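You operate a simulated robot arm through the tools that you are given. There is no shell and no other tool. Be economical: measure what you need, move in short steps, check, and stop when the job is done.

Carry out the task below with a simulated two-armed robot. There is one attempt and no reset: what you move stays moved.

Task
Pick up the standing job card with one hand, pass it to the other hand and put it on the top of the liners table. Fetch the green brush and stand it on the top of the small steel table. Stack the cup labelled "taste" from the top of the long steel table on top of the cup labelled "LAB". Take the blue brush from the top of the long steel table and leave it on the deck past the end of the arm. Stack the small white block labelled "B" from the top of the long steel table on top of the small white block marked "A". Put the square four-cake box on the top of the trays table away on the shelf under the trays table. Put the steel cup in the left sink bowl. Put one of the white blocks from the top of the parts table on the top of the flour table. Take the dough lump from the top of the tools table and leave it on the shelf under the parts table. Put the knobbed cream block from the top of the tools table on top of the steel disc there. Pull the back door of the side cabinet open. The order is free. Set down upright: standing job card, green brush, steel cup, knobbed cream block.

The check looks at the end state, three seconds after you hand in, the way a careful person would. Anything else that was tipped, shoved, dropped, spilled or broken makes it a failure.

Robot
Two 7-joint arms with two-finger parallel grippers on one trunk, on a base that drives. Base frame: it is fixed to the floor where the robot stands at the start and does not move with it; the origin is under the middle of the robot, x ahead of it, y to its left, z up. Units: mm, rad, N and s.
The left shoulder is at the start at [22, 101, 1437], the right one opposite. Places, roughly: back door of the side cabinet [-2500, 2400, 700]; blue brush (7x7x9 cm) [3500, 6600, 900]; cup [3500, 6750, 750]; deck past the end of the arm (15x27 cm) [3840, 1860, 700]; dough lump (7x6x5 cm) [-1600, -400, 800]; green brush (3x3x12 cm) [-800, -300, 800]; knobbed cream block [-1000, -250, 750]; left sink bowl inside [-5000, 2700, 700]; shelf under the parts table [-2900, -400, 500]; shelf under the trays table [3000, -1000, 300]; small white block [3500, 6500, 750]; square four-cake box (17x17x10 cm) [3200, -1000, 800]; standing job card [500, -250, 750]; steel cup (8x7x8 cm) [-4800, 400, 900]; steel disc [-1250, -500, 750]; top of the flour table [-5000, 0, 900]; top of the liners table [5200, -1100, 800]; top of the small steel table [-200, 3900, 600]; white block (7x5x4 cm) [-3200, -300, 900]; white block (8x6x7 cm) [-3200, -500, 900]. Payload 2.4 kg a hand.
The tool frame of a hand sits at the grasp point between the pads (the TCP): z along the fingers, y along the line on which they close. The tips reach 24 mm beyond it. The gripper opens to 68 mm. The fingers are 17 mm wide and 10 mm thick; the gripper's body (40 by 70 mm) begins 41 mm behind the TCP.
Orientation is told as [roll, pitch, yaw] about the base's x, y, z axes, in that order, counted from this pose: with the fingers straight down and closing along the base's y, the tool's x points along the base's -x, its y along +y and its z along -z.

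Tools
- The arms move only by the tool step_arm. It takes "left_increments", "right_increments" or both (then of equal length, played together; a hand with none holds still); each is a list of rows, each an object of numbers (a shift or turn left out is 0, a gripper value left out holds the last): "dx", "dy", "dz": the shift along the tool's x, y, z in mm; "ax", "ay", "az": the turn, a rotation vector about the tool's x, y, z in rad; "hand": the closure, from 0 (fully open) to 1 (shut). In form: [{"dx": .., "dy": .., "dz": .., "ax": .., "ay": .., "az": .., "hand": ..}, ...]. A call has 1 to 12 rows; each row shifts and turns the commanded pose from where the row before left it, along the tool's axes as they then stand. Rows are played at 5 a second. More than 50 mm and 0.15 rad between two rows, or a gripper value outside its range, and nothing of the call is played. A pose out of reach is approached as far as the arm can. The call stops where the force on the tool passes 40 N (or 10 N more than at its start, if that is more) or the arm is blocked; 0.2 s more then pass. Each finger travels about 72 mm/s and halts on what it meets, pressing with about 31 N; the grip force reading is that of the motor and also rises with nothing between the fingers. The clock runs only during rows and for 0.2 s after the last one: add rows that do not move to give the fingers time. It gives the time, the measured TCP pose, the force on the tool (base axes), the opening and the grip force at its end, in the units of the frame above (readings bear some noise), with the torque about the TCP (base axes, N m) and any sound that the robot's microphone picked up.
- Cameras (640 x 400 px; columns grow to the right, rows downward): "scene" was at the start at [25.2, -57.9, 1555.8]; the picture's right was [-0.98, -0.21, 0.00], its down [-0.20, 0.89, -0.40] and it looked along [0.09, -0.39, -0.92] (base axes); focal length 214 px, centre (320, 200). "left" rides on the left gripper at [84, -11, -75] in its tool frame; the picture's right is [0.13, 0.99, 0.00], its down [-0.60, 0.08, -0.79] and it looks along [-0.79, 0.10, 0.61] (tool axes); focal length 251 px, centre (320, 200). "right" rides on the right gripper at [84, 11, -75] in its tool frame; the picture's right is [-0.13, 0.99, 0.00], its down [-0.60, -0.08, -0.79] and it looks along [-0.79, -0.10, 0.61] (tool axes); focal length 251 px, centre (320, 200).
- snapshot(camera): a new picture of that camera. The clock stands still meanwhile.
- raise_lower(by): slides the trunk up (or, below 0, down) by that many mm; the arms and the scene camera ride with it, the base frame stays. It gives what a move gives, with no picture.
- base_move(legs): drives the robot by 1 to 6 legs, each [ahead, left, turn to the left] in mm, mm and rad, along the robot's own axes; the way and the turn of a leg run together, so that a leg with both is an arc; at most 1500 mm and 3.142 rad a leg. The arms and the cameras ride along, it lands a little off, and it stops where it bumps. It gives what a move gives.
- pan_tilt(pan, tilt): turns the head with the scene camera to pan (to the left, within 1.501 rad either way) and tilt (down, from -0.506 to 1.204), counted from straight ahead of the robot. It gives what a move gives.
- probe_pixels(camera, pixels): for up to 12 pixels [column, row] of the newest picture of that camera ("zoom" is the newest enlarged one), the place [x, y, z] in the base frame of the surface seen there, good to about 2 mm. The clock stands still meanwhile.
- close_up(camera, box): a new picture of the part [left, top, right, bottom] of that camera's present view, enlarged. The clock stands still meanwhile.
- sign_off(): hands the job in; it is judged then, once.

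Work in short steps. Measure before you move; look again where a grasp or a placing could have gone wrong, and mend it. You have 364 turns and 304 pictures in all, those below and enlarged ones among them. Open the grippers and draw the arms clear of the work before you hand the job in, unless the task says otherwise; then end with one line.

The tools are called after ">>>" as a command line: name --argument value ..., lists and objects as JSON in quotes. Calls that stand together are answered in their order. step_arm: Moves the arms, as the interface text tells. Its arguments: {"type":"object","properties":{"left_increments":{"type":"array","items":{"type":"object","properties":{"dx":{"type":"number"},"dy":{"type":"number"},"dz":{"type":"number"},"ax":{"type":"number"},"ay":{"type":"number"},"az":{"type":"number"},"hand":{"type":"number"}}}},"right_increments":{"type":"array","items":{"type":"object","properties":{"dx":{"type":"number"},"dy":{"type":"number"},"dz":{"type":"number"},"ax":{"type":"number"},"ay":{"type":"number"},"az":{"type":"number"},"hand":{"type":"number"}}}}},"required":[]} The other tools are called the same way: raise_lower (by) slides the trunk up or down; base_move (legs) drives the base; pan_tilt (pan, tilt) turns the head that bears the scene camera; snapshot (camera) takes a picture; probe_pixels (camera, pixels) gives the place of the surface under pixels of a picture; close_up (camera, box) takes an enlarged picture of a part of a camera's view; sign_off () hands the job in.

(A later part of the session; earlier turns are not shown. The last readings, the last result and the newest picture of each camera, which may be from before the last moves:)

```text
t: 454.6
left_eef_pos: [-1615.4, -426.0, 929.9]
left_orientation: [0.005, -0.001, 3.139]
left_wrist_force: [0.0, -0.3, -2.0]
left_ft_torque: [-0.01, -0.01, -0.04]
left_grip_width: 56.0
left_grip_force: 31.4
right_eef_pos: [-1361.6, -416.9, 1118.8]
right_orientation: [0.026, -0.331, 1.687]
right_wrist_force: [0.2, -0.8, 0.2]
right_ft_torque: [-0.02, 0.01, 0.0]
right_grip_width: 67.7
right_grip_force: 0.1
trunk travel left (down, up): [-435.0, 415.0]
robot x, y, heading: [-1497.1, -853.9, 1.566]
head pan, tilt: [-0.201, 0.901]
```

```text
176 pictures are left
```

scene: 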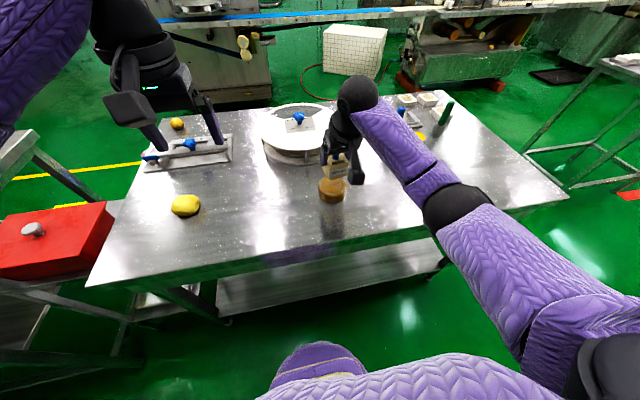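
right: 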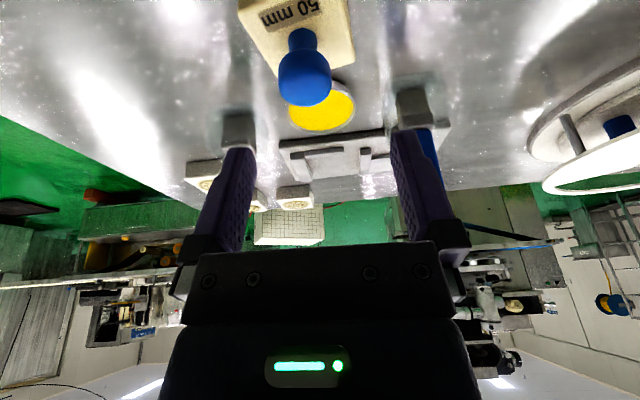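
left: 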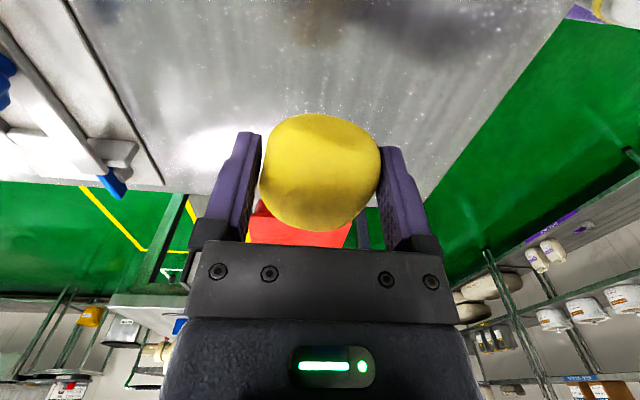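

Lump held. I back off and look toward the parts table (left/west).

>>> base_move --legs '[[-300, 0, 0]]'

>>> pan_tilt --pan 0.85 --tilt 0.55

>>> snapshot --camera "scene"

```text
t: 456.7
left_eef_pos: [-1616.7, -722.5, 929.9]
left_orientation: [0.004, 0.001, 3.141]
left_wrist_force: [0.3, -0.4, -1.8]
left_ft_torque: [-0.04, 0.0, -0.02]
left_grip_width: 56.2
left_grip_force: 31.2
right_eef_pos: [-1363.4, -712.4, 1119.4]
right_orientation: [0.026, -0.331, 1.689]
right_wrist_force: [0.2, 0.3, -0.3]
right_ft_torque: [0.02, 0.02, -0.01]
right_grip_width: 67.8
right_grip_force: 0.0
trunk travel left (down, up): [-435.0, 415.0]
robot x, y, heading: [-1496.9, -1148.1, 1.571]
head pan, tilt: [-0.201, 0.901]
```

```text
t: 458.0
left_eef_pos: [-1617.2, -723.3, 929.7]
left_orientation: [0.005, 0.001, 3.138]
left_wrist_force: [0.0, -0.6, -1.2]
left_ft_torque: [0.01, 0.0, -0.03]
left_grip_width: 56.2
left_grip_force: 30.9
right_eef_pos: [-1364.9, -711.9, 1120.0]
right_orientation: [0.026, -0.333, 1.688]
right_wrist_force: [-0.5, 0.6, -0.2]
right_ft_torque: [-0.02, -0.02, 0.02]
right_grip_width: 68.2
right_grip_force: 0.1
trunk travel left (down, up): [-435.0, 415.0]
robot x, y, heading: [-1498.8, -1147.3, 1.57]
head pan, tilt: [0.85, 0.55]
```

```text
175 pictures are left
```

scene: 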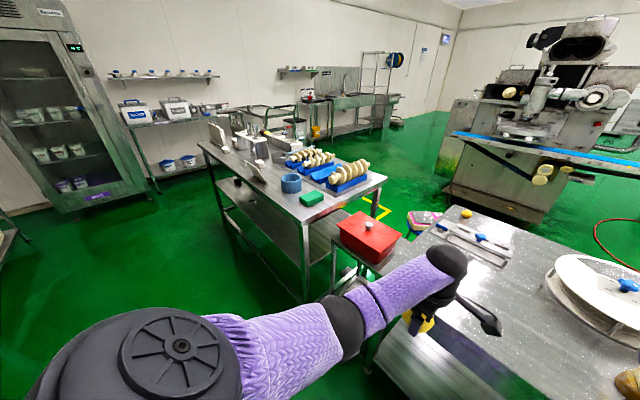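

>>> close_up --camera "scene" --box '[190, 90, 410, 310]'

>>> probe_pixels --camera "scene" --pixels '[[303, 225], [386, 178], [200, 145], [270, 230], [240, 200], [300, 275], [255, 175], [218, 135], [305, 300], [225, 190], [260, 140], [235, 170]]'

```text
1.82 times, centred on (300, 200) of scene
```

zoom: 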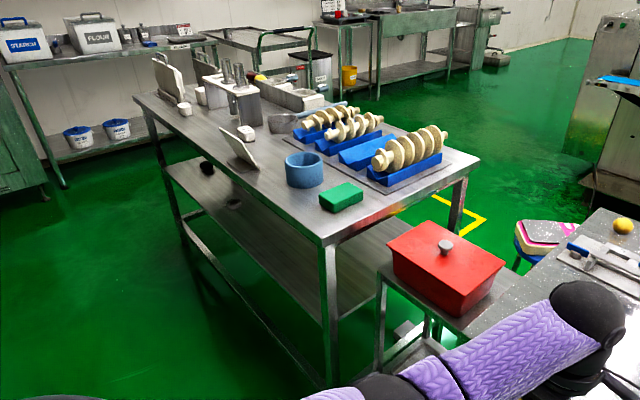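

```text
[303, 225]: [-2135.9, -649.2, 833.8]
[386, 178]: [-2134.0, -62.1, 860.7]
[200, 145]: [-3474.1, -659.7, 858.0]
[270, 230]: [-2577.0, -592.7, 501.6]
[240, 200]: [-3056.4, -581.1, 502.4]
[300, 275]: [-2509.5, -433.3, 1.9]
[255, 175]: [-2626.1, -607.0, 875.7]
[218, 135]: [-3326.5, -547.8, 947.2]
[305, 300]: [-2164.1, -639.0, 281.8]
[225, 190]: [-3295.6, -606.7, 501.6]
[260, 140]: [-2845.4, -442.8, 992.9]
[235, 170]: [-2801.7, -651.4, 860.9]
```

Shelf top z≈502 under the parts table (x −3480…−2135, south edge y≈−650). I back a bit and strafe west along its south side, then measure.

>>> base_move --legs '[[-150, 0, 0], [0, 1190, 0]]'

>>> raise_lower --by -300

>>> pan_tilt --pan 0.1 --tilt 0.4

>>> snapshot --camera "scene"

```text
t: 465.0
left_eef_pos: [-2823.6, -885.6, 929.6]
left_orientation: [0.004, 0.002, -3.12]
left_wrist_force: [1.2, 0.4, -1.9]
left_ft_torque: [0.0, -0.01, -0.02]
left_grip_width: 56.0
left_grip_force: 30.7
right_eef_pos: [-2571.1, -869.6, 1121.0]
right_orientation: [0.026, -0.332, 1.71]
right_wrist_force: [0.3, 0.2, 0.2]
right_ft_torque: [0.0, 0.04, -0.01]
right_grip_width: 68.1
right_grip_force: 0.1
trunk travel left (down, up): [-435.0, 415.0]
robot x, y, heading: [-2697.8, -1309.9, 1.593]
head pan, tilt: [0.85, 0.55]
```

```text
t: 468.0
left_eef_pos: [-2825.0, -886.1, 628.6]
left_orientation: [0.004, 0.001, -3.12]
left_wrist_force: [0.3, 0.2, -0.7]
left_ft_torque: [-0.01, 0.0, 0.0]
left_grip_width: 55.9
left_grip_force: 31.3
right_eef_pos: [-2571.1, -870.9, 821.5]
right_orientation: [0.025, -0.332, 1.714]
right_wrist_force: [0.3, 0.8, -0.2]
right_ft_torque: [0.0, 0.01, 0.01]
right_grip_width: 68.0
right_grip_force: 0.1
trunk travel left (down, up): [-135.0, 715.0]
robot x, y, heading: [-2695.9, -1308.3, 1.595]
head pan, tilt: [0.85, 0.55]
```

```text
t: 469.1
left_eef_pos: [-2824.9, -886.5, 629.0]
left_orientation: [0.006, -0.002, -3.12]
left_wrist_force: [0.1, -1.0, -1.5]
left_ft_torque: [0.0, -0.03, 0.02]
left_grip_width: 55.8
left_grip_force: 30.6
right_eef_pos: [-2571.5, -869.6, 820.2]
right_orientation: [0.026, -0.332, 1.711]
right_wrist_force: [0.5, -0.3, 0.4]
right_ft_torque: [-0.02, 0.01, 0.04]
right_grip_width: 68.2
right_grip_force: 0.0
trunk travel left (down, up): [-135.0, 715.0]
robot x, y, heading: [-2693.8, -1310.5, 1.598]
head pan, tilt: [0.099, 0.4]
```

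```text
173 pictures are left
```

scene: 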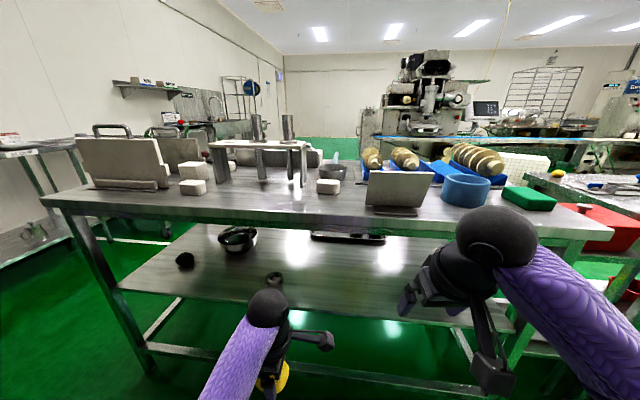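

>>> close_up --camera "scene" --box '[110, 200, 460, 340]'

>>> probe_pixels --camera "scene" --pixels '[[275, 280], [238, 245], [330, 240], [240, 280], [200, 295], [330, 270], [345, 300], [300, 290], [185, 262], [240, 222], [320, 312], [160, 291]]'

```text
1.83 times, centred on (285, 270) of scene
```

zoom: 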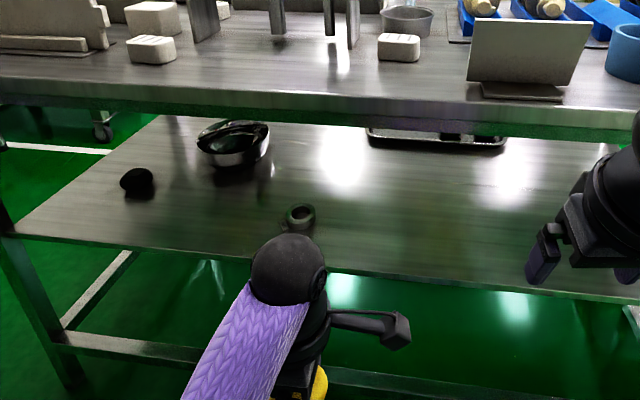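

```text
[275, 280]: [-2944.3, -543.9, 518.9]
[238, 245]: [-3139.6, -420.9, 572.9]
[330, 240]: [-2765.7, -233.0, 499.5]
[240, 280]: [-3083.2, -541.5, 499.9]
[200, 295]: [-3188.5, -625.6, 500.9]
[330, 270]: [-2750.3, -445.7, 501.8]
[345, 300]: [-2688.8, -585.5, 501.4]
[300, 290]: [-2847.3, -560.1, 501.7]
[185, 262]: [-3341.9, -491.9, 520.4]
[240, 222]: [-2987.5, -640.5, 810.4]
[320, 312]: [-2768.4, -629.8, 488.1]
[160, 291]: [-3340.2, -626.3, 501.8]
```

Shelf edge y≈−630; free spot at (−2820,−560). I retract/raise the right hand, tilt the left hand forward 0.45 and lower it to z≈560.

>>> step_arm --left_increments '[{"ax": 0.15}, {"ax": 0.15}, {"ax": 0.15}, {"dy": 15, "dz": 31}, {"dy": 15, "dz": 31}, {}]' --right_increments '[{"dx": 36, "dz": -33}, {"dx": 36, "dz": -33}, {"dx": 36, "dz": -33}, {"dx": 36, "dz": -33}, {"dx": 36, "dz": -33}, {}]'

>>> snapshot --camera "scene"

```text
t: 470.2
left_eef_pos: [-2824.6, -888.5, 592.0]
left_orientation: [-0.446, 0.001, -3.12]
left_wrist_force: [0.3, -0.9, -1.9]
left_ft_torque: [0.02, 0.0, 0.0]
left_grip_width: 55.9
left_grip_force: 31.2
right_eef_pos: [-2543.1, -1041.5, 907.2]
right_orientation: [0.041, -0.344, 1.685]
right_wrist_force: [-8.0, 3.5, 10.7]
right_ft_torque: [-1.51, -0.43, -1.05]
right_grip_width: 68.0
right_grip_force: 0.0
right hand out of reach, approached as far as the arm can: row 4, 5
trunk travel left (down, up): [-135.0, 715.0]
robot x, y, heading: [-2697.9, -1308.9, 1.6]
head pan, tilt: [0.099, 0.4]
stopped in row 5 (right hand): the force on the tool passed its limit at 115 N (the readings are from after the stop); the commanded pose is now the measured one
```

```text
171 pictures are left
```

scene: 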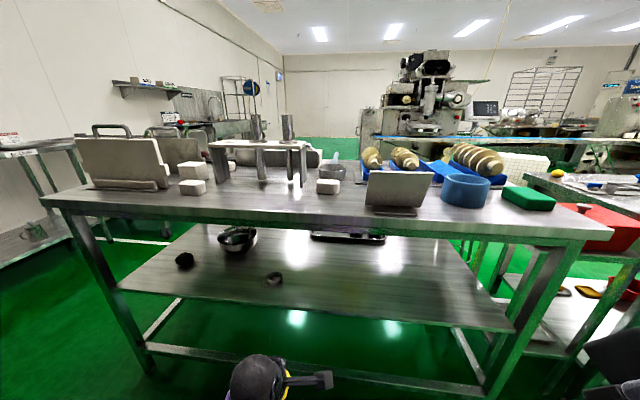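

Right hand is back enough. Finish lowering the left to ~560 and drive ahead 320.

>>> step_arm --left_increments '[{"dy": 14, "dz": 29}, {}]' --right_increments '[{"dz": -15, "dx": -10}, {}]'

>>> base_move --legs '[[322, 0, -0.025]]'

>>> snapshot --camera "scene"

>>> snapshot --camera "left"

```text
t: 470.8
left_eef_pos: [-2824.5, -890.1, 559.9]
left_orientation: [-0.447, 0.0, -3.122]
left_wrist_force: [0.0, 0.3, -1.0]
left_ft_torque: [0.01, -0.02, 0.01]
left_grip_width: 56.0
left_grip_force: 30.9
right_eef_pos: [-2543.2, -1038.6, 925.2]
right_orientation: [0.037, -0.345, 1.688]
right_wrist_force: [0.8, 0.3, 0.0]
right_ft_torque: [0.0, 0.01, -0.03]
right_grip_width: 67.8
right_grip_force: 0.1
trunk travel left (down, up): [-135.0, 715.0]
robot x, y, heading: [-2697.3, -1309.1, 1.596]
head pan, tilt: [0.099, 0.4]
```

```text
t: 472.9
left_eef_pos: [-2817.3, -566.7, 561.1]
left_orientation: [-0.447, 0.002, -3.142]
left_wrist_force: [0.7, 0.0, -0.2]
left_ft_torque: [-0.01, 0.02, -0.01]
left_grip_width: 55.9
left_grip_force: 31.2
right_eef_pos: [-2541.5, -721.5, 923.7]
right_orientation: [0.038, -0.346, 1.666]
right_wrist_force: [-0.4, -0.6, 0.4]
right_ft_torque: [0.0, -0.02, 0.01]
right_grip_width: 68.2
right_grip_force: 0.1
trunk travel left (down, up): [-135.0, 715.0]
robot x, y, heading: [-2698.1, -992.4, 1.572]
head pan, tilt: [0.099, 0.4]
```

```text
170 pictures are left
```

scene: 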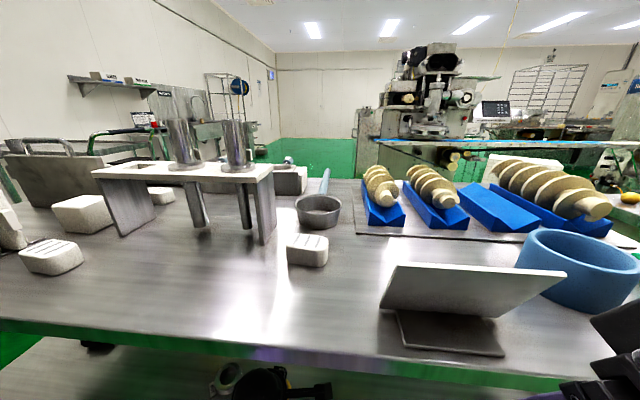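

```text
169 pictures are left
```

left: 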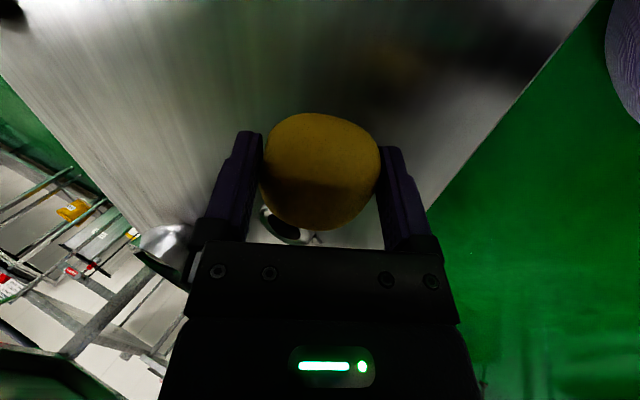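

Lower to z≈543 (back fingertip would be just above the shelf), then open.

>>> step_arm --left_increments '[{"dy": 4.4, "dz": 9}, {"dy": 3, "dz": 6}, {}]'

>>> step_arm --left_increments '[{"dy": 0.9, "dz": 1.8}, {}, {"dy": 0.9, "dz": 1.8}, {}]'

```text
t: 473.7
left_eef_pos: [-2818.2, -566.8, 543.0]
left_orientation: [-0.445, 0.001, -3.141]
left_wrist_force: [0.0, 0.3, -2.4]
left_ft_torque: [-0.02, 0.01, -0.01]
left_grip_width: 55.6
left_grip_force: 31.4
right_eef_pos: [-2540.4, -720.7, 923.6]
right_orientation: [0.04, -0.345, 1.667]
right_wrist_force: [-0.2, 0.9, -0.6]
right_ft_torque: [-0.03, 0.01, 0.05]
right_grip_width: 67.9
right_grip_force: 0.1
trunk travel left (down, up): [-135.0, 715.0]
robot x, y, heading: [-2701.4, -989.1, 1.571]
head pan, tilt: [0.099, 0.4]
```

```text
t: 474.7
left_eef_pos: [-2818.6, -567.5, 540.3]
left_orientation: [-0.447, -0.001, -3.141]
left_wrist_force: [-0.3, 0.1, -1.8]
left_ft_torque: [0.01, -0.01, -0.02]
left_grip_width: 55.7
left_grip_force: 30.9
right_eef_pos: [-2542.3, -721.0, 924.6]
right_orientation: [0.04, -0.347, 1.668]
right_wrist_force: [0.4, -0.7, -0.8]
right_ft_torque: [0.01, 0.0, 0.03]
right_grip_width: 67.9
right_grip_force: 0.1
trunk travel left (down, up): [-135.0, 715.0]
robot x, y, heading: [-2700.9, -987.7, 1.574]
head pan, tilt: [0.099, 0.4]
```

Release gently, then withdraw along the tool axis.

>>> step_arm --left_increments '[{"hand": 0.12}, {"hand": 0.05}, {"hand": 0}, {}, {}, {"dz": -20}, {"dz": -30}, {"dz": -30}]'

>>> snapshot --camera "left"

```text
t: 476.5
left_eef_pos: [-2842.5, -597.4, 614.9]
left_orientation: [-0.463, -0.07, -3.137]
left_wrist_force: [-0.4, 0.0, -0.4]
left_ft_torque: [-0.02, -0.03, -0.01]
left_grip_width: 68.1
left_grip_force: 0.2
right_eef_pos: [-2542.2, -722.1, 923.8]
right_orientation: [0.038, -0.347, 1.667]
right_wrist_force: [-0.1, 0.4, 0.3]
right_ft_torque: [-0.03, 0.02, 0.02]
right_grip_width: 68.3
right_grip_force: 0.1
trunk travel left (down, up): [-135.0, 715.0]
robot x, y, heading: [-2700.1, -991.9, 1.573]
head pan, tilt: [0.099, 0.4]
```

```text
168 pictures are left
```

left: 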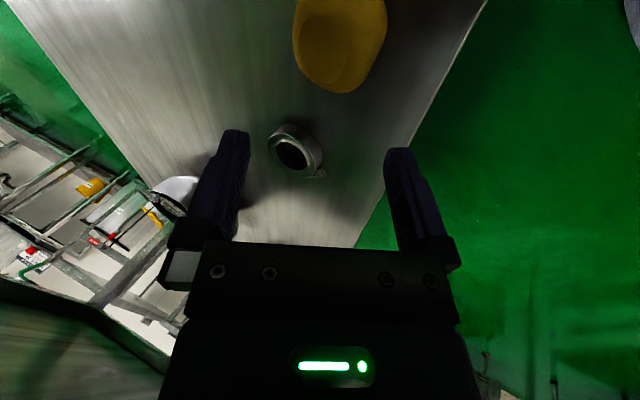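

Lump rests on the shelf. I back out and verify.

>>> base_move --legs '[[-330, 0, 0]]'

>>> snapshot --camera "scene"

```text
t: 478.7
left_eef_pos: [-2839.8, -927.7, 614.5]
left_orientation: [-0.46, -0.071, -3.142]
left_wrist_force: [0.4, 0.6, 0.0]
left_ft_torque: [-0.02, 0.0, -0.02]
left_grip_width: 67.9
left_grip_force: 0.0
right_eef_pos: [-2542.2, -1052.5, 925.0]
right_orientation: [0.038, -0.345, 1.664]
right_wrist_force: [1.1, 0.2, 1.0]
right_ft_torque: [-0.01, -0.01, -0.01]
right_grip_width: 67.9
right_grip_force: 0.1
trunk travel left (down, up): [-135.0, 715.0]
robot x, y, heading: [-2698.5, -1320.1, 1.568]
head pan, tilt: [0.099, 0.4]
```

```text
167 pictures are left
```

scene: 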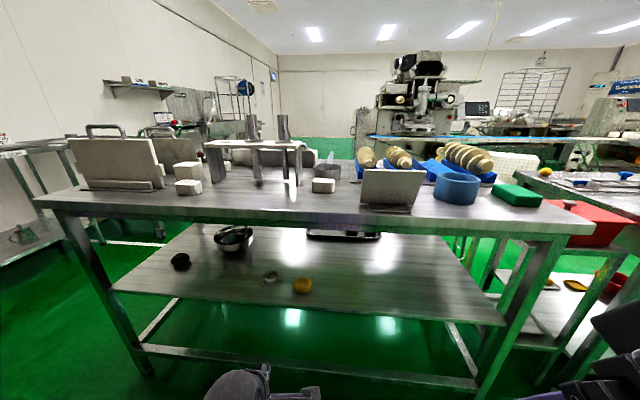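

Raise the trunk and measure the white blocks.

>>> raise_lower --by 280

>>> base_move --legs '[[0, 420, 0]]'

>>> pan_tilt --pan 0.15 --tilt 0.6

>>> snapshot --camera "scene"

```text
t: 480.5
left_eef_pos: [-2893.0, -927.2, 815.4]
left_orientation: [-0.468, -0.209, -3.11]
left_wrist_force: [-0.2, 0.2, 0.2]
left_ft_torque: [0.0, 0.03, 0.02]
left_grip_width: 68.1
left_grip_force: 0.2
right_eef_pos: [-2540.6, -1052.7, 1123.1]
right_orientation: [0.039, -0.352, 1.668]
right_wrist_force: [-0.1, 0.0, 0.3]
right_ft_torque: [0.01, 0.0, -0.04]
right_grip_width: 67.9
right_grip_force: 0.0
trunk travel left (down, up): [-331.0, 519.0]
robot x, y, heading: [-2698.7, -1322.1, 1.572]
head pan, tilt: [0.099, 0.4]
stopped: the arm was blocked; the commanded pose is now the measured one
```

```text
t: 483.1
left_eef_pos: [-3313.7, -926.8, 813.1]
left_orientation: [-0.467, -0.209, -3.119]
left_wrist_force: [-0.3, 0.1, 0.3]
left_ft_torque: [0.01, -0.02, 0.0]
left_grip_width: 67.9
left_grip_force: 0.0
right_eef_pos: [-2965.0, -1053.1, 1122.4]
right_orientation: [0.037, -0.351, 1.661]
right_wrist_force: [0.7, -0.9, 0.0]
right_ft_torque: [0.02, -0.02, -0.01]
right_grip_width: 68.0
right_grip_force: 0.1
trunk travel left (down, up): [-331.0, 519.0]
robot x, y, heading: [-3125.7, -1322.3, 1.567]
head pan, tilt: [0.099, 0.4]
```

```text
t: 483.9
left_eef_pos: [-3314.9, -925.9, 813.1]
left_orientation: [-0.468, -0.21, -3.118]
left_wrist_force: [0.3, -0.5, 0.3]
left_ft_torque: [0.02, 0.01, 0.04]
left_grip_width: 68.3
left_grip_force: 0.1
right_eef_pos: [-2962.6, -1053.5, 1120.9]
right_orientation: [0.039, -0.35, 1.661]
right_wrist_force: [-0.7, 0.1, 0.2]
right_ft_torque: [0.05, -0.01, -0.02]
right_grip_width: 68.3
right_grip_force: 0.2
trunk travel left (down, up): [-331.0, 519.0]
robot x, y, heading: [-3127.4, -1316.7, 1.564]
head pan, tilt: [0.15, 0.6]
```

```text
166 pictures are left
```

scene: 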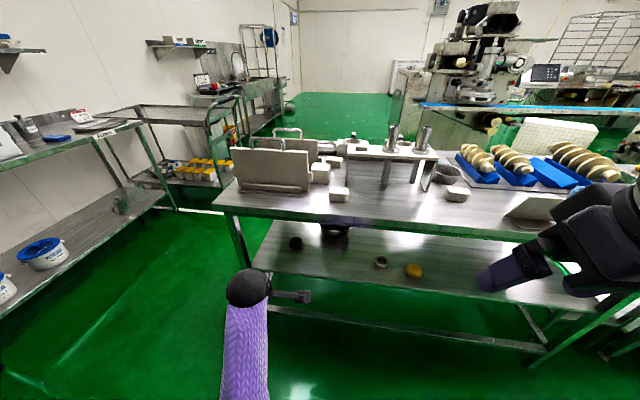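

Left wrist got strained by the trunk lift; I straighten it to neutral here (clear of the table).

>>> step_arm --left_increments '[{"ax": -0.15}, {"ax": -0.15}, {"ax": -0.15, "dz": -10}, {"ay": 0.1}, {"ay": 0.11}, {"az": 0.14}, {"az": 0.14}, {"az": 0.14}, {"az": 0.14}, {"az": 0.14}, {"az": 0.14}]'

>>> step_arm --left_increments '[{"az": 0.14}, {"az": 0.14}, {"az": 0.14}, {"az": 0.14}, {"az": 0.14}, {"az": 0.06}]'

>>> close_up --camera "scene" --box '[230, 120, 480, 220]'

```text
t: 486.3
left_eef_pos: [-3311.6, -927.1, 822.1]
left_orientation: [-0.011, -0.008, 2.316]
left_wrist_force: [-0.4, 0.0, -0.3]
left_ft_torque: [0.03, -0.02, -0.03]
left_grip_width: 68.0
left_grip_force: 0.2
right_eef_pos: [-2963.6, -1053.4, 1122.0]
right_orientation: [0.039, -0.352, 1.662]
right_wrist_force: [1.1, 0.0, -0.7]
right_ft_torque: [0.01, -0.01, -0.03]
right_grip_width: 68.1
right_grip_force: 0.2
trunk travel left (down, up): [-331.0, 519.0]
robot x, y, heading: [-3123.0, -1323.0, 1.564]
head pan, tilt: [0.15, 0.6]
```

```text
t: 487.5
left_eef_pos: [-3311.2, -925.5, 822.2]
left_orientation: [-0.003, -0.023, 1.645]
left_wrist_force: [0.3, 1.9, -0.9]
left_ft_torque: [0.02, 0.07, 0.12]
left_grip_width: 67.9
left_grip_force: 0.1
right_eef_pos: [-2963.4, -1054.2, 1121.6]
right_orientation: [0.039, -0.352, 1.662]
right_wrist_force: [0.1, -1.2, -0.2]
right_ft_torque: [0.01, -0.01, -0.03]
right_grip_width: 67.9
right_grip_force: 0.0
trunk travel left (down, up): [-331.0, 519.0]
robot x, y, heading: [-3126.3, -1316.1, 1.564]
head pan, tilt: [0.15, 0.6]
stopped in row 6 (left hand): the force on the tool passed its limit at 49 N (the readings are from after the stop); the commanded pose is now the measured one
```

```text
2.56 times, centred on (355, 170) of scene
```

zoom: 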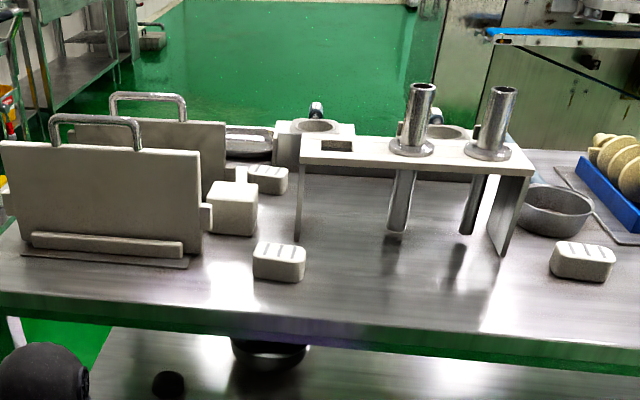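

>>> probe_pixels --camera "zoom" --pixels '[[278, 248], [258, 262], [300, 262], [278, 275], [582, 250], [560, 262], [605, 265], [235, 190], [278, 300], [60, 300], [200, 330], [267, 175]]'

>>> close_up --camera "scene" --box '[310, 170, 370, 220]'

```text
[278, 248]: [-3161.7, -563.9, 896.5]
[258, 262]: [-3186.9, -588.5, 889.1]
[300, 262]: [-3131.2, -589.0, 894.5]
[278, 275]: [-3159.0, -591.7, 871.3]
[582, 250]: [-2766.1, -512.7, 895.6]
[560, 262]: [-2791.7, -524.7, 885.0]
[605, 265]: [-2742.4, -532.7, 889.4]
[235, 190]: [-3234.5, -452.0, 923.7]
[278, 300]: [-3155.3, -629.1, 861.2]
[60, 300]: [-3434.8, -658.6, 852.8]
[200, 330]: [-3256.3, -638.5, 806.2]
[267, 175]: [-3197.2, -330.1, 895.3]
```

```text
8.00 times, centred on (340, 195) of scene
```

zoom: 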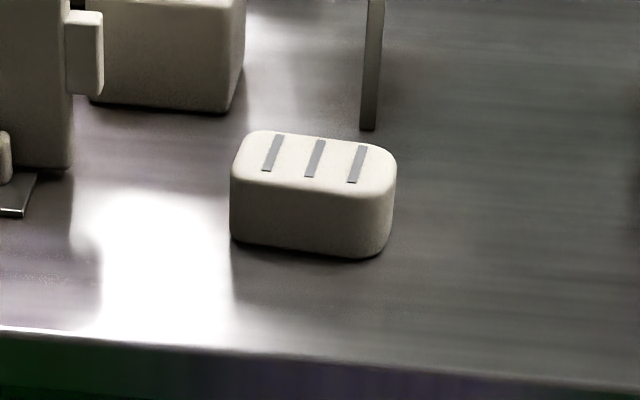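

Compare the three small blocks and the cube closely.

>>> close_up --camera "scene" --box '[300, 145, 370, 205]'

>>> close_up --camera "scene" --box '[430, 180, 490, 230]'

```text
6.67 times, centred on (335, 175) of scene
```

zoom: 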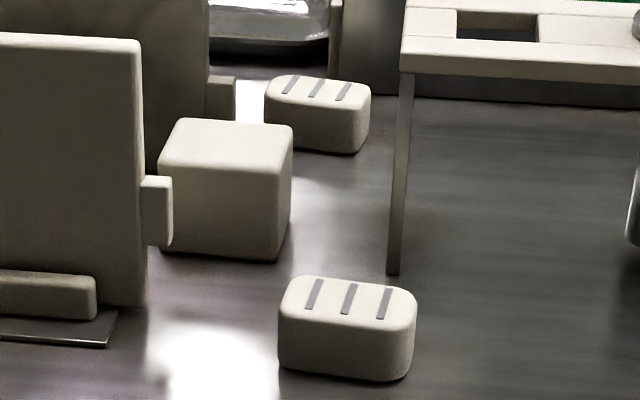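

```text
8.00 times, centred on (460, 205) of scene
```

zoom: 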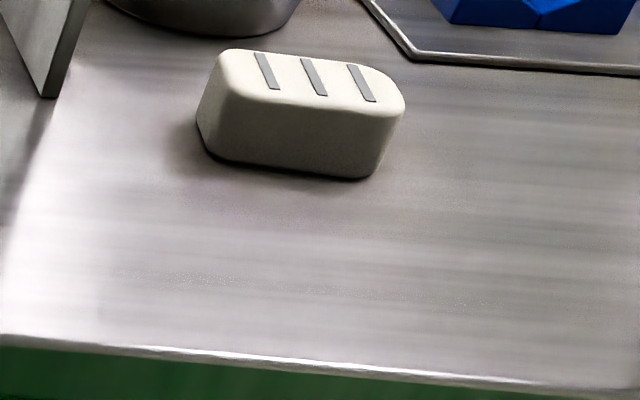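

I'll take the front striped block at (−3160,−568): grip across its 5 cm (y) side with the left hand turned +90°.

>>> step_arm --left_increments '[{"az": -0.14, "dz": -40}, {"az": -0.14, "dz": -40}, {"az": -0.14, "dz": -40}, {"az": -0.14, "dz": -40}, {"az": -0.14}, {"az": -0.14}, {"az": -0.14}, {"az": -0.14}, {"az": -0.14}, {"az": -0.14}, {"az": -0.09}]'

>>> base_move --legs '[[300, -25, 0]]'

>>> snapshot --camera "scene"

```text
t: 487.8
left_eef_pos: [-3312.8, -923.6, 835.7]
left_orientation: [-0.004, -0.043, 1.703]
left_wrist_force: [1.8, 5.2, -3.7]
left_ft_torque: [-0.07, 0.29, 0.4]
left_grip_width: 68.0
left_grip_force: 0.3
right_eef_pos: [-2962.8, -1053.6, 1121.2]
right_orientation: [0.039, -0.352, 1.663]
right_wrist_force: [-0.6, -0.1, -0.4]
right_ft_torque: [-0.02, 0.01, -0.03]
right_grip_width: 68.1
right_grip_force: 0.0
trunk travel left (down, up): [-331.0, 519.0]
robot x, y, heading: [-3121.5, -1317.7, 1.564]
head pan, tilt: [0.15, 0.6]
stopped in row 1 (left hand): the force on the tool passed its limit at 79 N (the readings are from after the stop); the commanded pose is now the measured one
```

```text
t: 489.6
left_eef_pos: [-3289.0, -675.4, 835.4]
left_orientation: [-0.005, -0.036, 1.701]
left_wrist_force: [-2.3, 7.2, -9.8]
left_ft_torque: [0.09, 0.03, -0.2]
left_grip_width: 66.6
left_grip_force: 0.1
right_eef_pos: [-2941.8, -802.6, 1121.8]
right_orientation: [0.039, -0.355, 1.665]
right_wrist_force: [0.5, -0.4, -1.0]
right_ft_torque: [0.0, -0.01, 0.03]
right_grip_width: 68.1
right_grip_force: 0.0
trunk travel left (down, up): [-331.0, 519.0]
robot x, y, heading: [-3104.9, -1065.6, 1.561]
head pan, tilt: [0.15, 0.6]
stopped in leg 1: the force on the tool passed its limit at 102 N (the readings are from after the stop); the commanded pose is now the measured one
```

```text
161 pictures are left
```

scene: 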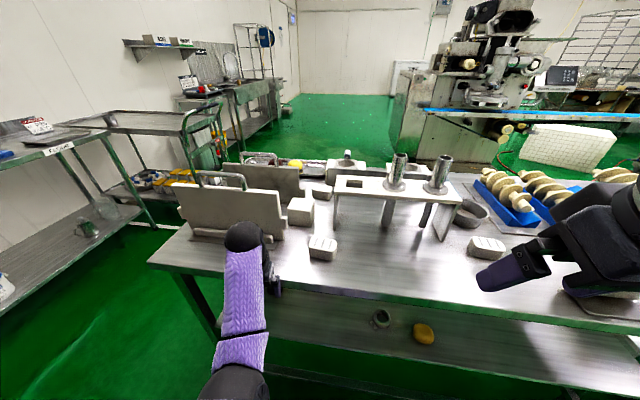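

The arm rotation stopped, so the hand met the table edge. I back off at once and check whether anything moved.

>>> base_move --legs '[[-200, 0, 0]]'

>>> close_up --camera "scene" --box '[150, 120, 470, 320]'

>>> snapshot --camera "left"

```text
t: 491.2
left_eef_pos: [-3289.1, -873.9, 834.2]
left_orientation: [-0.006, -0.035, 1.701]
left_wrist_force: [-6.6, 28.8, -20.5]
left_ft_torque: [-0.09, 0.28, 0.37]
left_grip_width: 67.9
left_grip_force: 0.0
right_eef_pos: [-2942.6, -1000.4, 1123.0]
right_orientation: [0.039, -0.351, 1.665]
right_wrist_force: [-0.2, 0.6, -0.3]
right_ft_torque: [0.06, -0.03, 0.01]
right_grip_width: 68.3
right_grip_force: 0.1
trunk travel left (down, up): [-331.0, 519.0]
robot x, y, heading: [-3099.9, -1263.9, 1.567]
head pan, tilt: [0.15, 0.6]
```

```text
2.00 times, centred on (310, 220) of scene
```

zoom: 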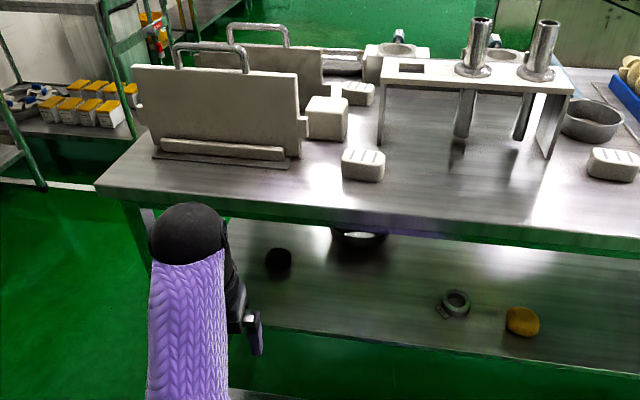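

```text
159 pictures are left
```

left: 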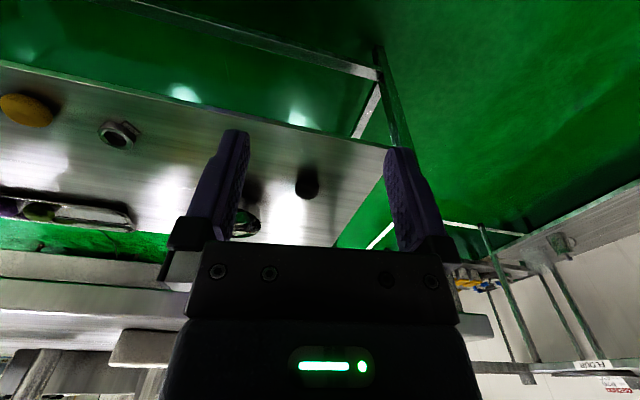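

Nothing seems displaced. The left arm is jammed against itself; I relieve it by turning it away (yaw +) in place.

>>> step_arm --left_increments '[{"az": -0.07}, {"az": -0.12}, {"az": -0.14}, {"az": -0.14}]'

```text
t: 492.2
left_eef_pos: [-3289.7, -874.0, 834.8]
left_orientation: [-0.02, -0.027, 2.173]
left_wrist_force: [0.2, 0.2, -0.4]
left_ft_torque: [0.01, -0.02, -0.02]
left_grip_width: 68.1
left_grip_force: 0.1
right_eef_pos: [-2942.1, -1000.4, 1120.4]
right_orientation: [0.04, -0.352, 1.665]
right_wrist_force: [-0.6, 0.1, 0.0]
right_ft_torque: [-0.01, -0.03, -0.02]
right_grip_width: 68.5
right_grip_force: 0.1
trunk travel left (down, up): [-331.0, 519.0]
robot x, y, heading: [-3096.7, -1265.7, 1.573]
head pan, tilt: [0.15, 0.6]
```

Freed. Continue turning to +90° and raise the hand.

>>> step_arm --left_increments '[{"az": -0.14}, {"az": -0.14}, {"az": -0.14}, {"az": -0.14}, {"az": -0.14}, {"az": -0.14}, {"az": -0.13}, {"dz": -40}, {"dz": -40}, {"dz": -40}, {"dz": -40}]'

>>> probe_pixels --camera "zoom" --pixels '[[362, 155], [345, 170], [382, 170], [362, 178]]'

```text
t: 494.6
left_eef_pos: [-3315.8, -842.1, 974.7]
left_orientation: [-0.034, 0.0, 3.139]
left_wrist_force: [0.0, 0.6, -0.7]
left_ft_torque: [0.0, 0.0, -0.01]
left_grip_width: 68.1
left_grip_force: 0.1
left hand out of reach, approached as far as the arm can: row 9, 10, 11
right_eef_pos: [-2941.7, -1001.0, 1120.0]
right_orientation: [0.038, -0.35, 1.665]
right_wrist_force: [0.1, -0.5, 0.5]
right_ft_torque: [0.0, -0.01, 0.02]
right_grip_width: 68.0
right_grip_force: 0.1
trunk travel left (down, up): [-331.0, 519.0]
robot x, y, heading: [-3100.1, -1265.0, 1.569]
head pan, tilt: [0.15, 0.6]
```

```text
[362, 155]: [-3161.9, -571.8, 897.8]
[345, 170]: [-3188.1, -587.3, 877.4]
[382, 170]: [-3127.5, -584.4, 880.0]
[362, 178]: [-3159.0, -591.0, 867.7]
```

Block hasn't moved. I bring the left hand inward and measure before driving in.

>>> step_arm --left_increments '[{"dx": 30}, {"dx": 30}, {"dx": 30}, {}]'

```text
t: 495.6
left_eef_pos: [-3244.2, -806.8, 962.5]
left_orientation: [-0.034, 0.0, 3.141]
left_wrist_force: [0.0, -0.6, -0.6]
left_ft_torque: [-0.01, 0.02, 0.0]
left_grip_width: 67.9
left_grip_force: 0.2
left hand out of reach, approached as far as the arm can: row 1, 2, 3
right_eef_pos: [-2941.9, -1001.2, 1120.7]
right_orientation: [0.039, -0.35, 1.666]
right_wrist_force: [-0.7, 0.3, -0.1]
right_ft_torque: [0.01, 0.03, 0.0]
right_grip_width: 67.9
right_grip_force: 0.1
trunk travel left (down, up): [-331.0, 519.0]
robot x, y, heading: [-3099.2, -1266.3, 1.569]
head pan, tilt: [0.15, 0.6]
```

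>>> step_arm --left_increments '[{"dy": 40, "dz": 20}, {"dy": 20, "dz": 10}, {}]'

```text
t: 496.4
left_eef_pos: [-3255.3, -834.7, 914.9]
left_orientation: [-0.037, 0.001, 3.14]
left_wrist_force: [-0.6, -0.1, -1.0]
left_ft_torque: [0.04, 0.01, -0.04]
left_grip_width: 67.9
left_grip_force: 0.0
left hand out of reach, approached as far as the arm can: row 1, 2
right_eef_pos: [-2942.5, -1002.4, 1121.3]
right_orientation: [0.04, -0.352, 1.665]
right_wrist_force: [0.1, 0.2, 0.1]
right_ft_torque: [-0.03, 0.03, 0.02]
right_grip_width: 68.0
right_grip_force: 0.0
trunk travel left (down, up): [-331.0, 519.0]
robot x, y, heading: [-3105.4, -1267.6, 1.573]
head pan, tilt: [0.15, 0.6]
```

>>> step_arm --left_increments '[{"dy": 40}, {"dy": 40}, {"dy": 40}, {"dz": -30}, {"dz": -30}, {}]'

>>> snapshot --camera "scene"

```text
t: 497.8
left_eef_pos: [-3298.0, -875.8, 886.4]
left_orientation: [-0.035, 0.0, 3.141]
left_wrist_force: [0.3, -0.4, -0.2]
left_ft_torque: [0.0, -0.01, 0.0]
left_grip_width: 68.2
left_grip_force: 0.2
left hand out of reach, approached as far as the arm can: row 1, 2, 3, 4, 5
right_eef_pos: [-2941.4, -1001.7, 1122.9]
right_orientation: [0.039, -0.35, 1.666]
right_wrist_force: [-0.1, 0.3, -0.5]
right_ft_torque: [0.03, 0.02, 0.01]
right_grip_width: 67.9
right_grip_force: 0.1
trunk travel left (down, up): [-331.0, 519.0]
robot x, y, heading: [-3100.2, -1267.4, 1.568]
head pan, tilt: [0.15, 0.6]
```

```text
158 pictures are left
```

scene: 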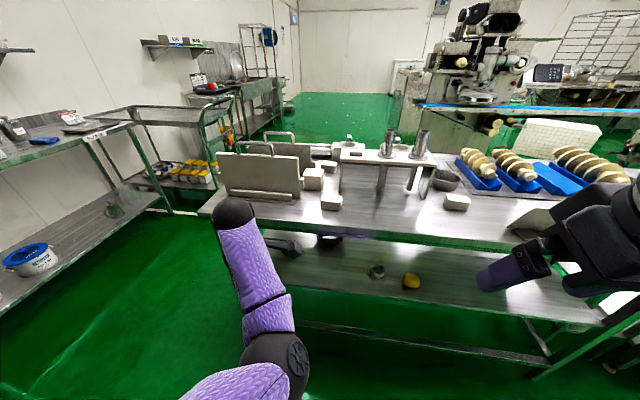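

The left elbow has flipped inward, limiting that arm. I'll use the right hand instead: raise the trunk (lifts the left clear), level the right hand and turn it −90° (camera inward).

>>> raise_lower --by 150

>>> step_arm --right_increments '[{"ay": 0.12}, {"ay": 0.12}, {"ay": 0.11}, {"az": 0.14}, {"az": 0.14}, {"az": 0.14}, {"az": 0.14}, {"az": 0.14}, {"az": 0.14}, {"az": 0.14}, {"az": 0.14}, {"az": 0.14}]'

>>> step_arm --right_increments '[{"az": 0.14}, {"az": 0.14}, {"az": 0.12}, {}]'

```text
t: 499.6
left_eef_pos: [-3296.7, -874.5, 1036.5]
left_orientation: [-0.033, 0.0, 3.14]
left_wrist_force: [-0.8, -0.4, 0.2]
left_ft_torque: [0.0, -0.01, -0.05]
left_grip_width: 67.8
left_grip_force: 0.0
right_eef_pos: [-2941.9, -1000.7, 1271.5]
right_orientation: [0.039, -0.352, 1.664]
right_wrist_force: [0.7, 0.4, -0.2]
right_ft_torque: [0.0, 0.0, 0.0]
right_grip_width: 68.0
right_grip_force: 0.1
trunk travel left (down, up): [-481.0, 369.0]
robot x, y, heading: [-3099.0, -1267.4, 1.566]
head pan, tilt: [0.15, 0.6]
```

```text
t: 502.2
left_eef_pos: [-3296.3, -874.3, 1038.4]
left_orientation: [-0.035, 0.001, 3.139]
left_wrist_force: [-0.3, 0.2, 0.6]
left_ft_torque: [0.0, -0.02, 0.0]
left_grip_width: 67.9
left_grip_force: 0.0
right_eef_pos: [-2942.6, -1001.0, 1272.8]
right_orientation: [0.012, 0.031, 0.416]
right_wrist_force: [0.0, -0.2, 0.1]
right_ft_torque: [-0.01, -0.02, 0.0]
right_grip_width: 68.0
right_grip_force: 0.0
trunk travel left (down, up): [-481.0, 369.0]
robot x, y, heading: [-3102.6, -1269.0, 1.568]
head pan, tilt: [0.15, 0.6]
```

```text
t: 503.2
left_eef_pos: [-3294.8, -874.0, 1038.9]
left_orientation: [-0.035, 0.0, 3.14]
left_wrist_force: [0.0, -0.7, 0.1]
left_ft_torque: [0.01, 0.0, -0.01]
left_grip_width: 68.0
left_grip_force: 0.0
right_eef_pos: [-2942.5, -1000.9, 1271.8]
right_orientation: [-0.002, 0.035, 0.015]
right_wrist_force: [0.4, 0.4, 0.0]
right_ft_torque: [-0.03, 0.01, 0.03]
right_grip_width: 67.8
right_grip_force: 0.0
trunk travel left (down, up): [-481.0, 369.0]
robot x, y, heading: [-3102.6, -1266.9, 1.569]
head pan, tilt: [0.15, 0.6]
```

Right hand is ready. I'll take the isolated striped block at (−2766,−520). First try drawing the left hand back for clearance.

>>> step_arm --left_increments '[{"dy": 35}, {"dy": 35}, {"dy": 35}, {}]' --right_increments '[{"ay": -0.035}, {"dz": 40}, {"dz": 40}, {"dz": 40}]'

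>>> base_move --legs '[[0, -160, 0]]'

>>> snapshot --camera "scene"

```text
t: 504.2
left_eef_pos: [-3319.2, -946.6, 997.9]
left_orientation: [-0.036, -0.005, -3.143]
left_wrist_force: [-0.2, -0.1, 0.1]
left_ft_torque: [0.01, -0.02, 0.01]
left_grip_width: 67.8
left_grip_force: 0.0
left hand out of reach, approached as far as the arm can: row 1, 2, 3
right_eef_pos: [-2940.4, -998.2, 1152.2]
right_orientation: [-0.001, 0.0, 0.017]
right_wrist_force: [0.5, 0.7, -0.6]
right_ft_torque: [-0.02, -0.03, 0.0]
right_grip_width: 68.0
right_grip_force: 0.1
trunk travel left (down, up): [-481.0, 369.0]
robot x, y, heading: [-3105.7, -1269.0, 1.573]
head pan, tilt: [0.15, 0.6]
```

```text
t: 505.6
left_eef_pos: [-3154.8, -947.0, 998.4]
left_orientation: [-0.035, -0.004, 3.137]
left_wrist_force: [0.6, 0.9, 0.3]
left_ft_torque: [-0.05, -0.01, 0.0]
left_grip_width: 68.1
left_grip_force: 0.0
right_eef_pos: [-2776.7, -1000.2, 1153.1]
right_orientation: [-0.001, 0.002, 0.012]
right_wrist_force: [0.3, -0.1, -1.5]
right_ft_torque: [0.01, 0.02, -0.02]
right_grip_width: 67.7
right_grip_force: 0.0
trunk travel left (down, up): [-481.0, 369.0]
robot x, y, heading: [-2937.1, -1268.3, 1.568]
head pan, tilt: [0.15, 0.6]
```

```text
157 pictures are left
```

scene: 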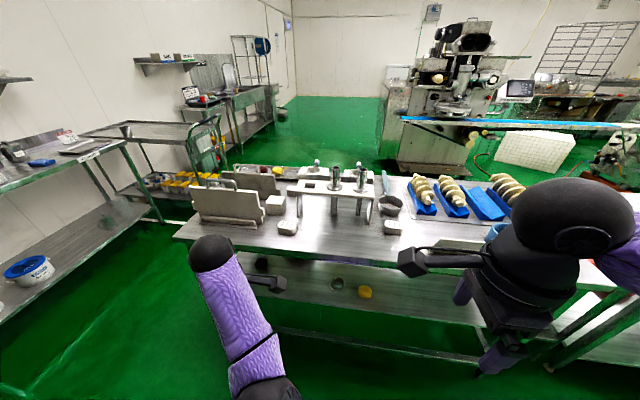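

>>> close_up --camera "scene" --box '[370, 200, 420, 245]'

>>> probe_pixels --camera "zoom" --pixels '[[190, 170], [290, 160], [395, 180], [190, 250], [380, 260], [290, 260], [390, 220], [200, 200], [300, 200], [270, 150]]'

```text
8.89 times, centred on (395, 222) of scene
```

zoom: 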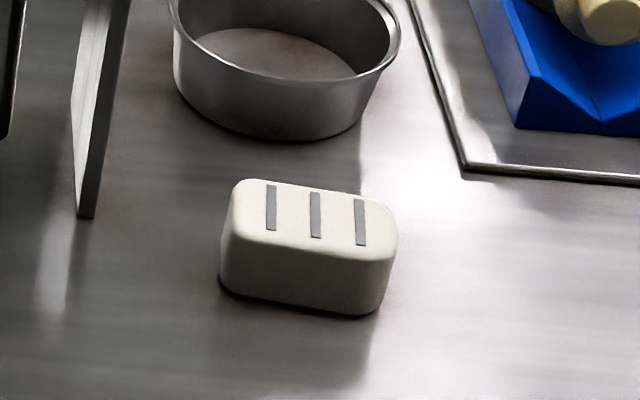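

```text
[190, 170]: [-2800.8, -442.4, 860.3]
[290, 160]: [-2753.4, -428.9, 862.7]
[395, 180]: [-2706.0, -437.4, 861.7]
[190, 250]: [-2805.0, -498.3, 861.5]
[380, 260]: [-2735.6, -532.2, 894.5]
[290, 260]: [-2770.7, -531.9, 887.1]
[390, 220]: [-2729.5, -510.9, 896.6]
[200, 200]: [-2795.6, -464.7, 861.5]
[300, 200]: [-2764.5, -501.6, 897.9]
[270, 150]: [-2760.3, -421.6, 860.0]
```

>>> probe_pixels --camera "zoom" --pixels '[[228, 240], [386, 262], [390, 213], [242, 184], [315, 215], [300, 250], [330, 196], [225, 210]]'

```text
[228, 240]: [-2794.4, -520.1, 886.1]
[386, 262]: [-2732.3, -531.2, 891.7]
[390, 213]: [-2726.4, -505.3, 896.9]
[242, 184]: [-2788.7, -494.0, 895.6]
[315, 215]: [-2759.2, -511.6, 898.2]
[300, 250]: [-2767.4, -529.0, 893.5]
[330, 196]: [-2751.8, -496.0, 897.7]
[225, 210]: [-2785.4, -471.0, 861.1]
```

Block centre ≈(−2760,−511), yaw −0.17. I align the hand's yaw and drive in 323 mm.

>>> step_arm --right_increments '[{"az": 0.09}, {"az": 0.09}, {"dz": 40}, {"dz": 40}]'

>>> base_move --legs '[[320, -15, 0]]'

>>> snapshot --camera "right"

```text
t: 506.6
left_eef_pos: [-3154.8, -946.1, 997.5]
left_orientation: [-0.035, -0.008, 3.138]
left_wrist_force: [-0.1, 0.9, 0.3]
left_ft_torque: [-0.01, 0.03, -0.04]
left_grip_width: 67.9
left_grip_force: 0.0
right_eef_pos: [-2777.9, -1001.2, 1074.8]
right_orientation: [-0.002, 0.0, -0.168]
right_wrist_force: [0.2, 0.0, -0.6]
right_ft_torque: [0.01, 0.0, 0.03]
right_grip_width: 67.8
right_grip_force: 0.0
trunk travel left (down, up): [-481.0, 369.0]
robot x, y, heading: [-2938.8, -1269.7, 1.565]
head pan, tilt: [0.15, 0.6]
```

```text
t: 508.7
left_eef_pos: [-3140.0, -626.8, 997.3]
left_orientation: [-0.035, -0.006, 3.142]
left_wrist_force: [0.2, 0.8, -0.6]
left_ft_torque: [-0.02, 0.02, -0.01]
left_grip_width: 67.9
left_grip_force: 0.1
right_eef_pos: [-2762.5, -681.6, 1073.5]
right_orientation: [-0.003, 0.0, -0.164]
right_wrist_force: [-0.2, 0.1, 0.1]
right_ft_torque: [-0.04, 0.0, 0.02]
right_grip_width: 67.9
right_grip_force: 0.0
trunk travel left (down, up): [-481.0, 369.0]
robot x, y, heading: [-2921.0, -947.9, 1.568]
head pan, tilt: [0.15, 0.6]
```

```text
155 pictures are left
```

right: 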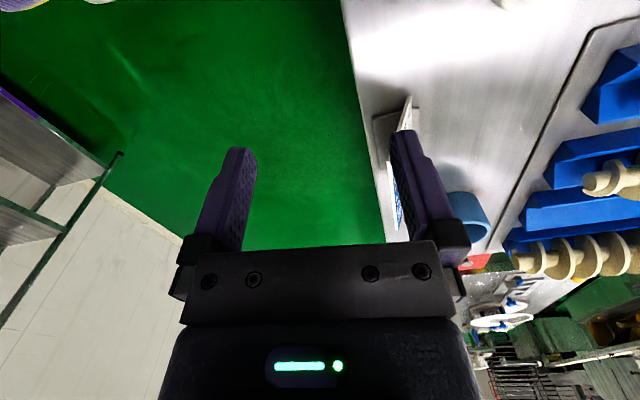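

>>> step_arm --right_increments '[{"dx": 6, "dy": 42}, {"dx": 6, "dy": 42}, {"dx": 6, "dy": 42}, {"dx": 7, "dy": 42}, {"dz": 45}, {"dz": 45}, {"dz": 40}, {}]'

>>> close_up --camera "right" --box '[200, 0, 440, 200]'

```text
t: 510.5
left_eef_pos: [-3140.5, -627.0, 996.5]
left_orientation: [-0.035, -0.003, 3.141]
left_wrist_force: [0.3, 0.5, 0.0]
left_ft_torque: [-0.01, 0.0, 0.02]
left_grip_width: 68.1
left_grip_force: 0.1
right_eef_pos: [-2757.5, -512.3, 944.9]
right_orientation: [-0.002, -0.002, -0.165]
right_wrist_force: [-0.2, -0.5, 0.5]
right_ft_torque: [-0.03, 0.03, -0.03]
right_grip_width: 67.9
right_grip_force: 0.1
trunk travel left (down, up): [-481.0, 369.0]
robot x, y, heading: [-2920.8, -951.9, 1.567]
head pan, tilt: [0.15, 0.6]
```

```text
2.00 times, centred on (320, 100) of right
```

zoom: 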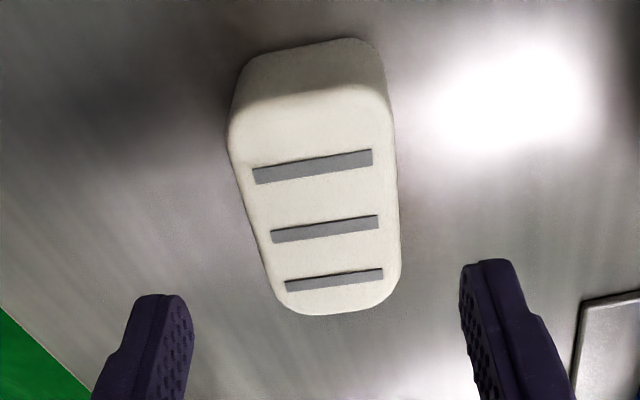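

>>> probe_pixels --camera "zoom" --pixels '[[325, 228], [312, 165], [335, 280], [240, 140], [395, 180], [265, 250], [310, 95]]'

```text
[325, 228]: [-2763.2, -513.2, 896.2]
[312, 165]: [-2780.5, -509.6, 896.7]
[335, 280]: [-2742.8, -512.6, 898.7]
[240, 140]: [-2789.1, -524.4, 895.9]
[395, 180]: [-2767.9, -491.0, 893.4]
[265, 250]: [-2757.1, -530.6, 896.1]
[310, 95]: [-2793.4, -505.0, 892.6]
```

Centred. Descend to z≈887 and grip, then lift.

>>> step_arm --right_increments '[{"dx": 5}, {"dz": 30}, {"dz": 27}, {}, {"hand": 1}, {}, {}, {}]'

>>> step_arm --right_increments '[{"dz": -40}, {"dz": -40}, {"dz": -40}, {}]'

>>> snapshot --camera "right"

```text
t: 511.1
left_eef_pos: [-3138.8, -628.4, 998.5]
left_orientation: [-0.037, -0.006, 3.141]
left_wrist_force: [0.4, 0.0, 0.4]
left_ft_torque: [-0.01, 0.02, -0.02]
left_grip_width: 68.2
left_grip_force: 0.0
right_eef_pos: [-2763.9, -508.4, 927.9]
right_orientation: [0.005, 0.014, -0.16]
right_wrist_force: [1.5, -7.5, 13.6]
right_ft_torque: [0.82, 1.3, 0.7]
right_grip_width: 67.8
right_grip_force: 0.0
trunk travel left (down, up): [-481.0, 369.0]
robot x, y, heading: [-2922.0, -947.8, 1.561]
head pan, tilt: [0.15, 0.6]
stopped in row 2 (right hand): the force on the tool passed its limit at 54 N (the readings are from after the stop); the commanded pose is now the measured one
```

```text
t: 512.1
left_eef_pos: [-3139.0, -627.2, 997.2]
left_orientation: [-0.036, -0.005, 3.141]
left_wrist_force: [-0.2, -0.8, -0.3]
left_ft_torque: [0.01, 0.0, -0.04]
left_grip_width: 68.1
left_grip_force: 0.0
right_eef_pos: [-2761.3, -508.7, 1048.7]
right_orientation: [0.005, 0.01, -0.159]
right_wrist_force: [0.4, 0.5, -0.9]
right_ft_torque: [0.0, -0.01, -0.04]
right_grip_width: 68.1
right_grip_force: 0.0
trunk travel left (down, up): [-481.0, 369.0]
robot x, y, heading: [-2921.4, -947.1, 1.566]
head pan, tilt: [0.15, 0.6]
```

```text
153 pictures are left
```

right: 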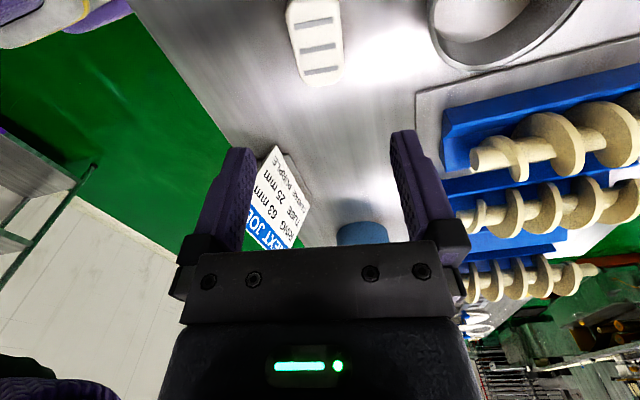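

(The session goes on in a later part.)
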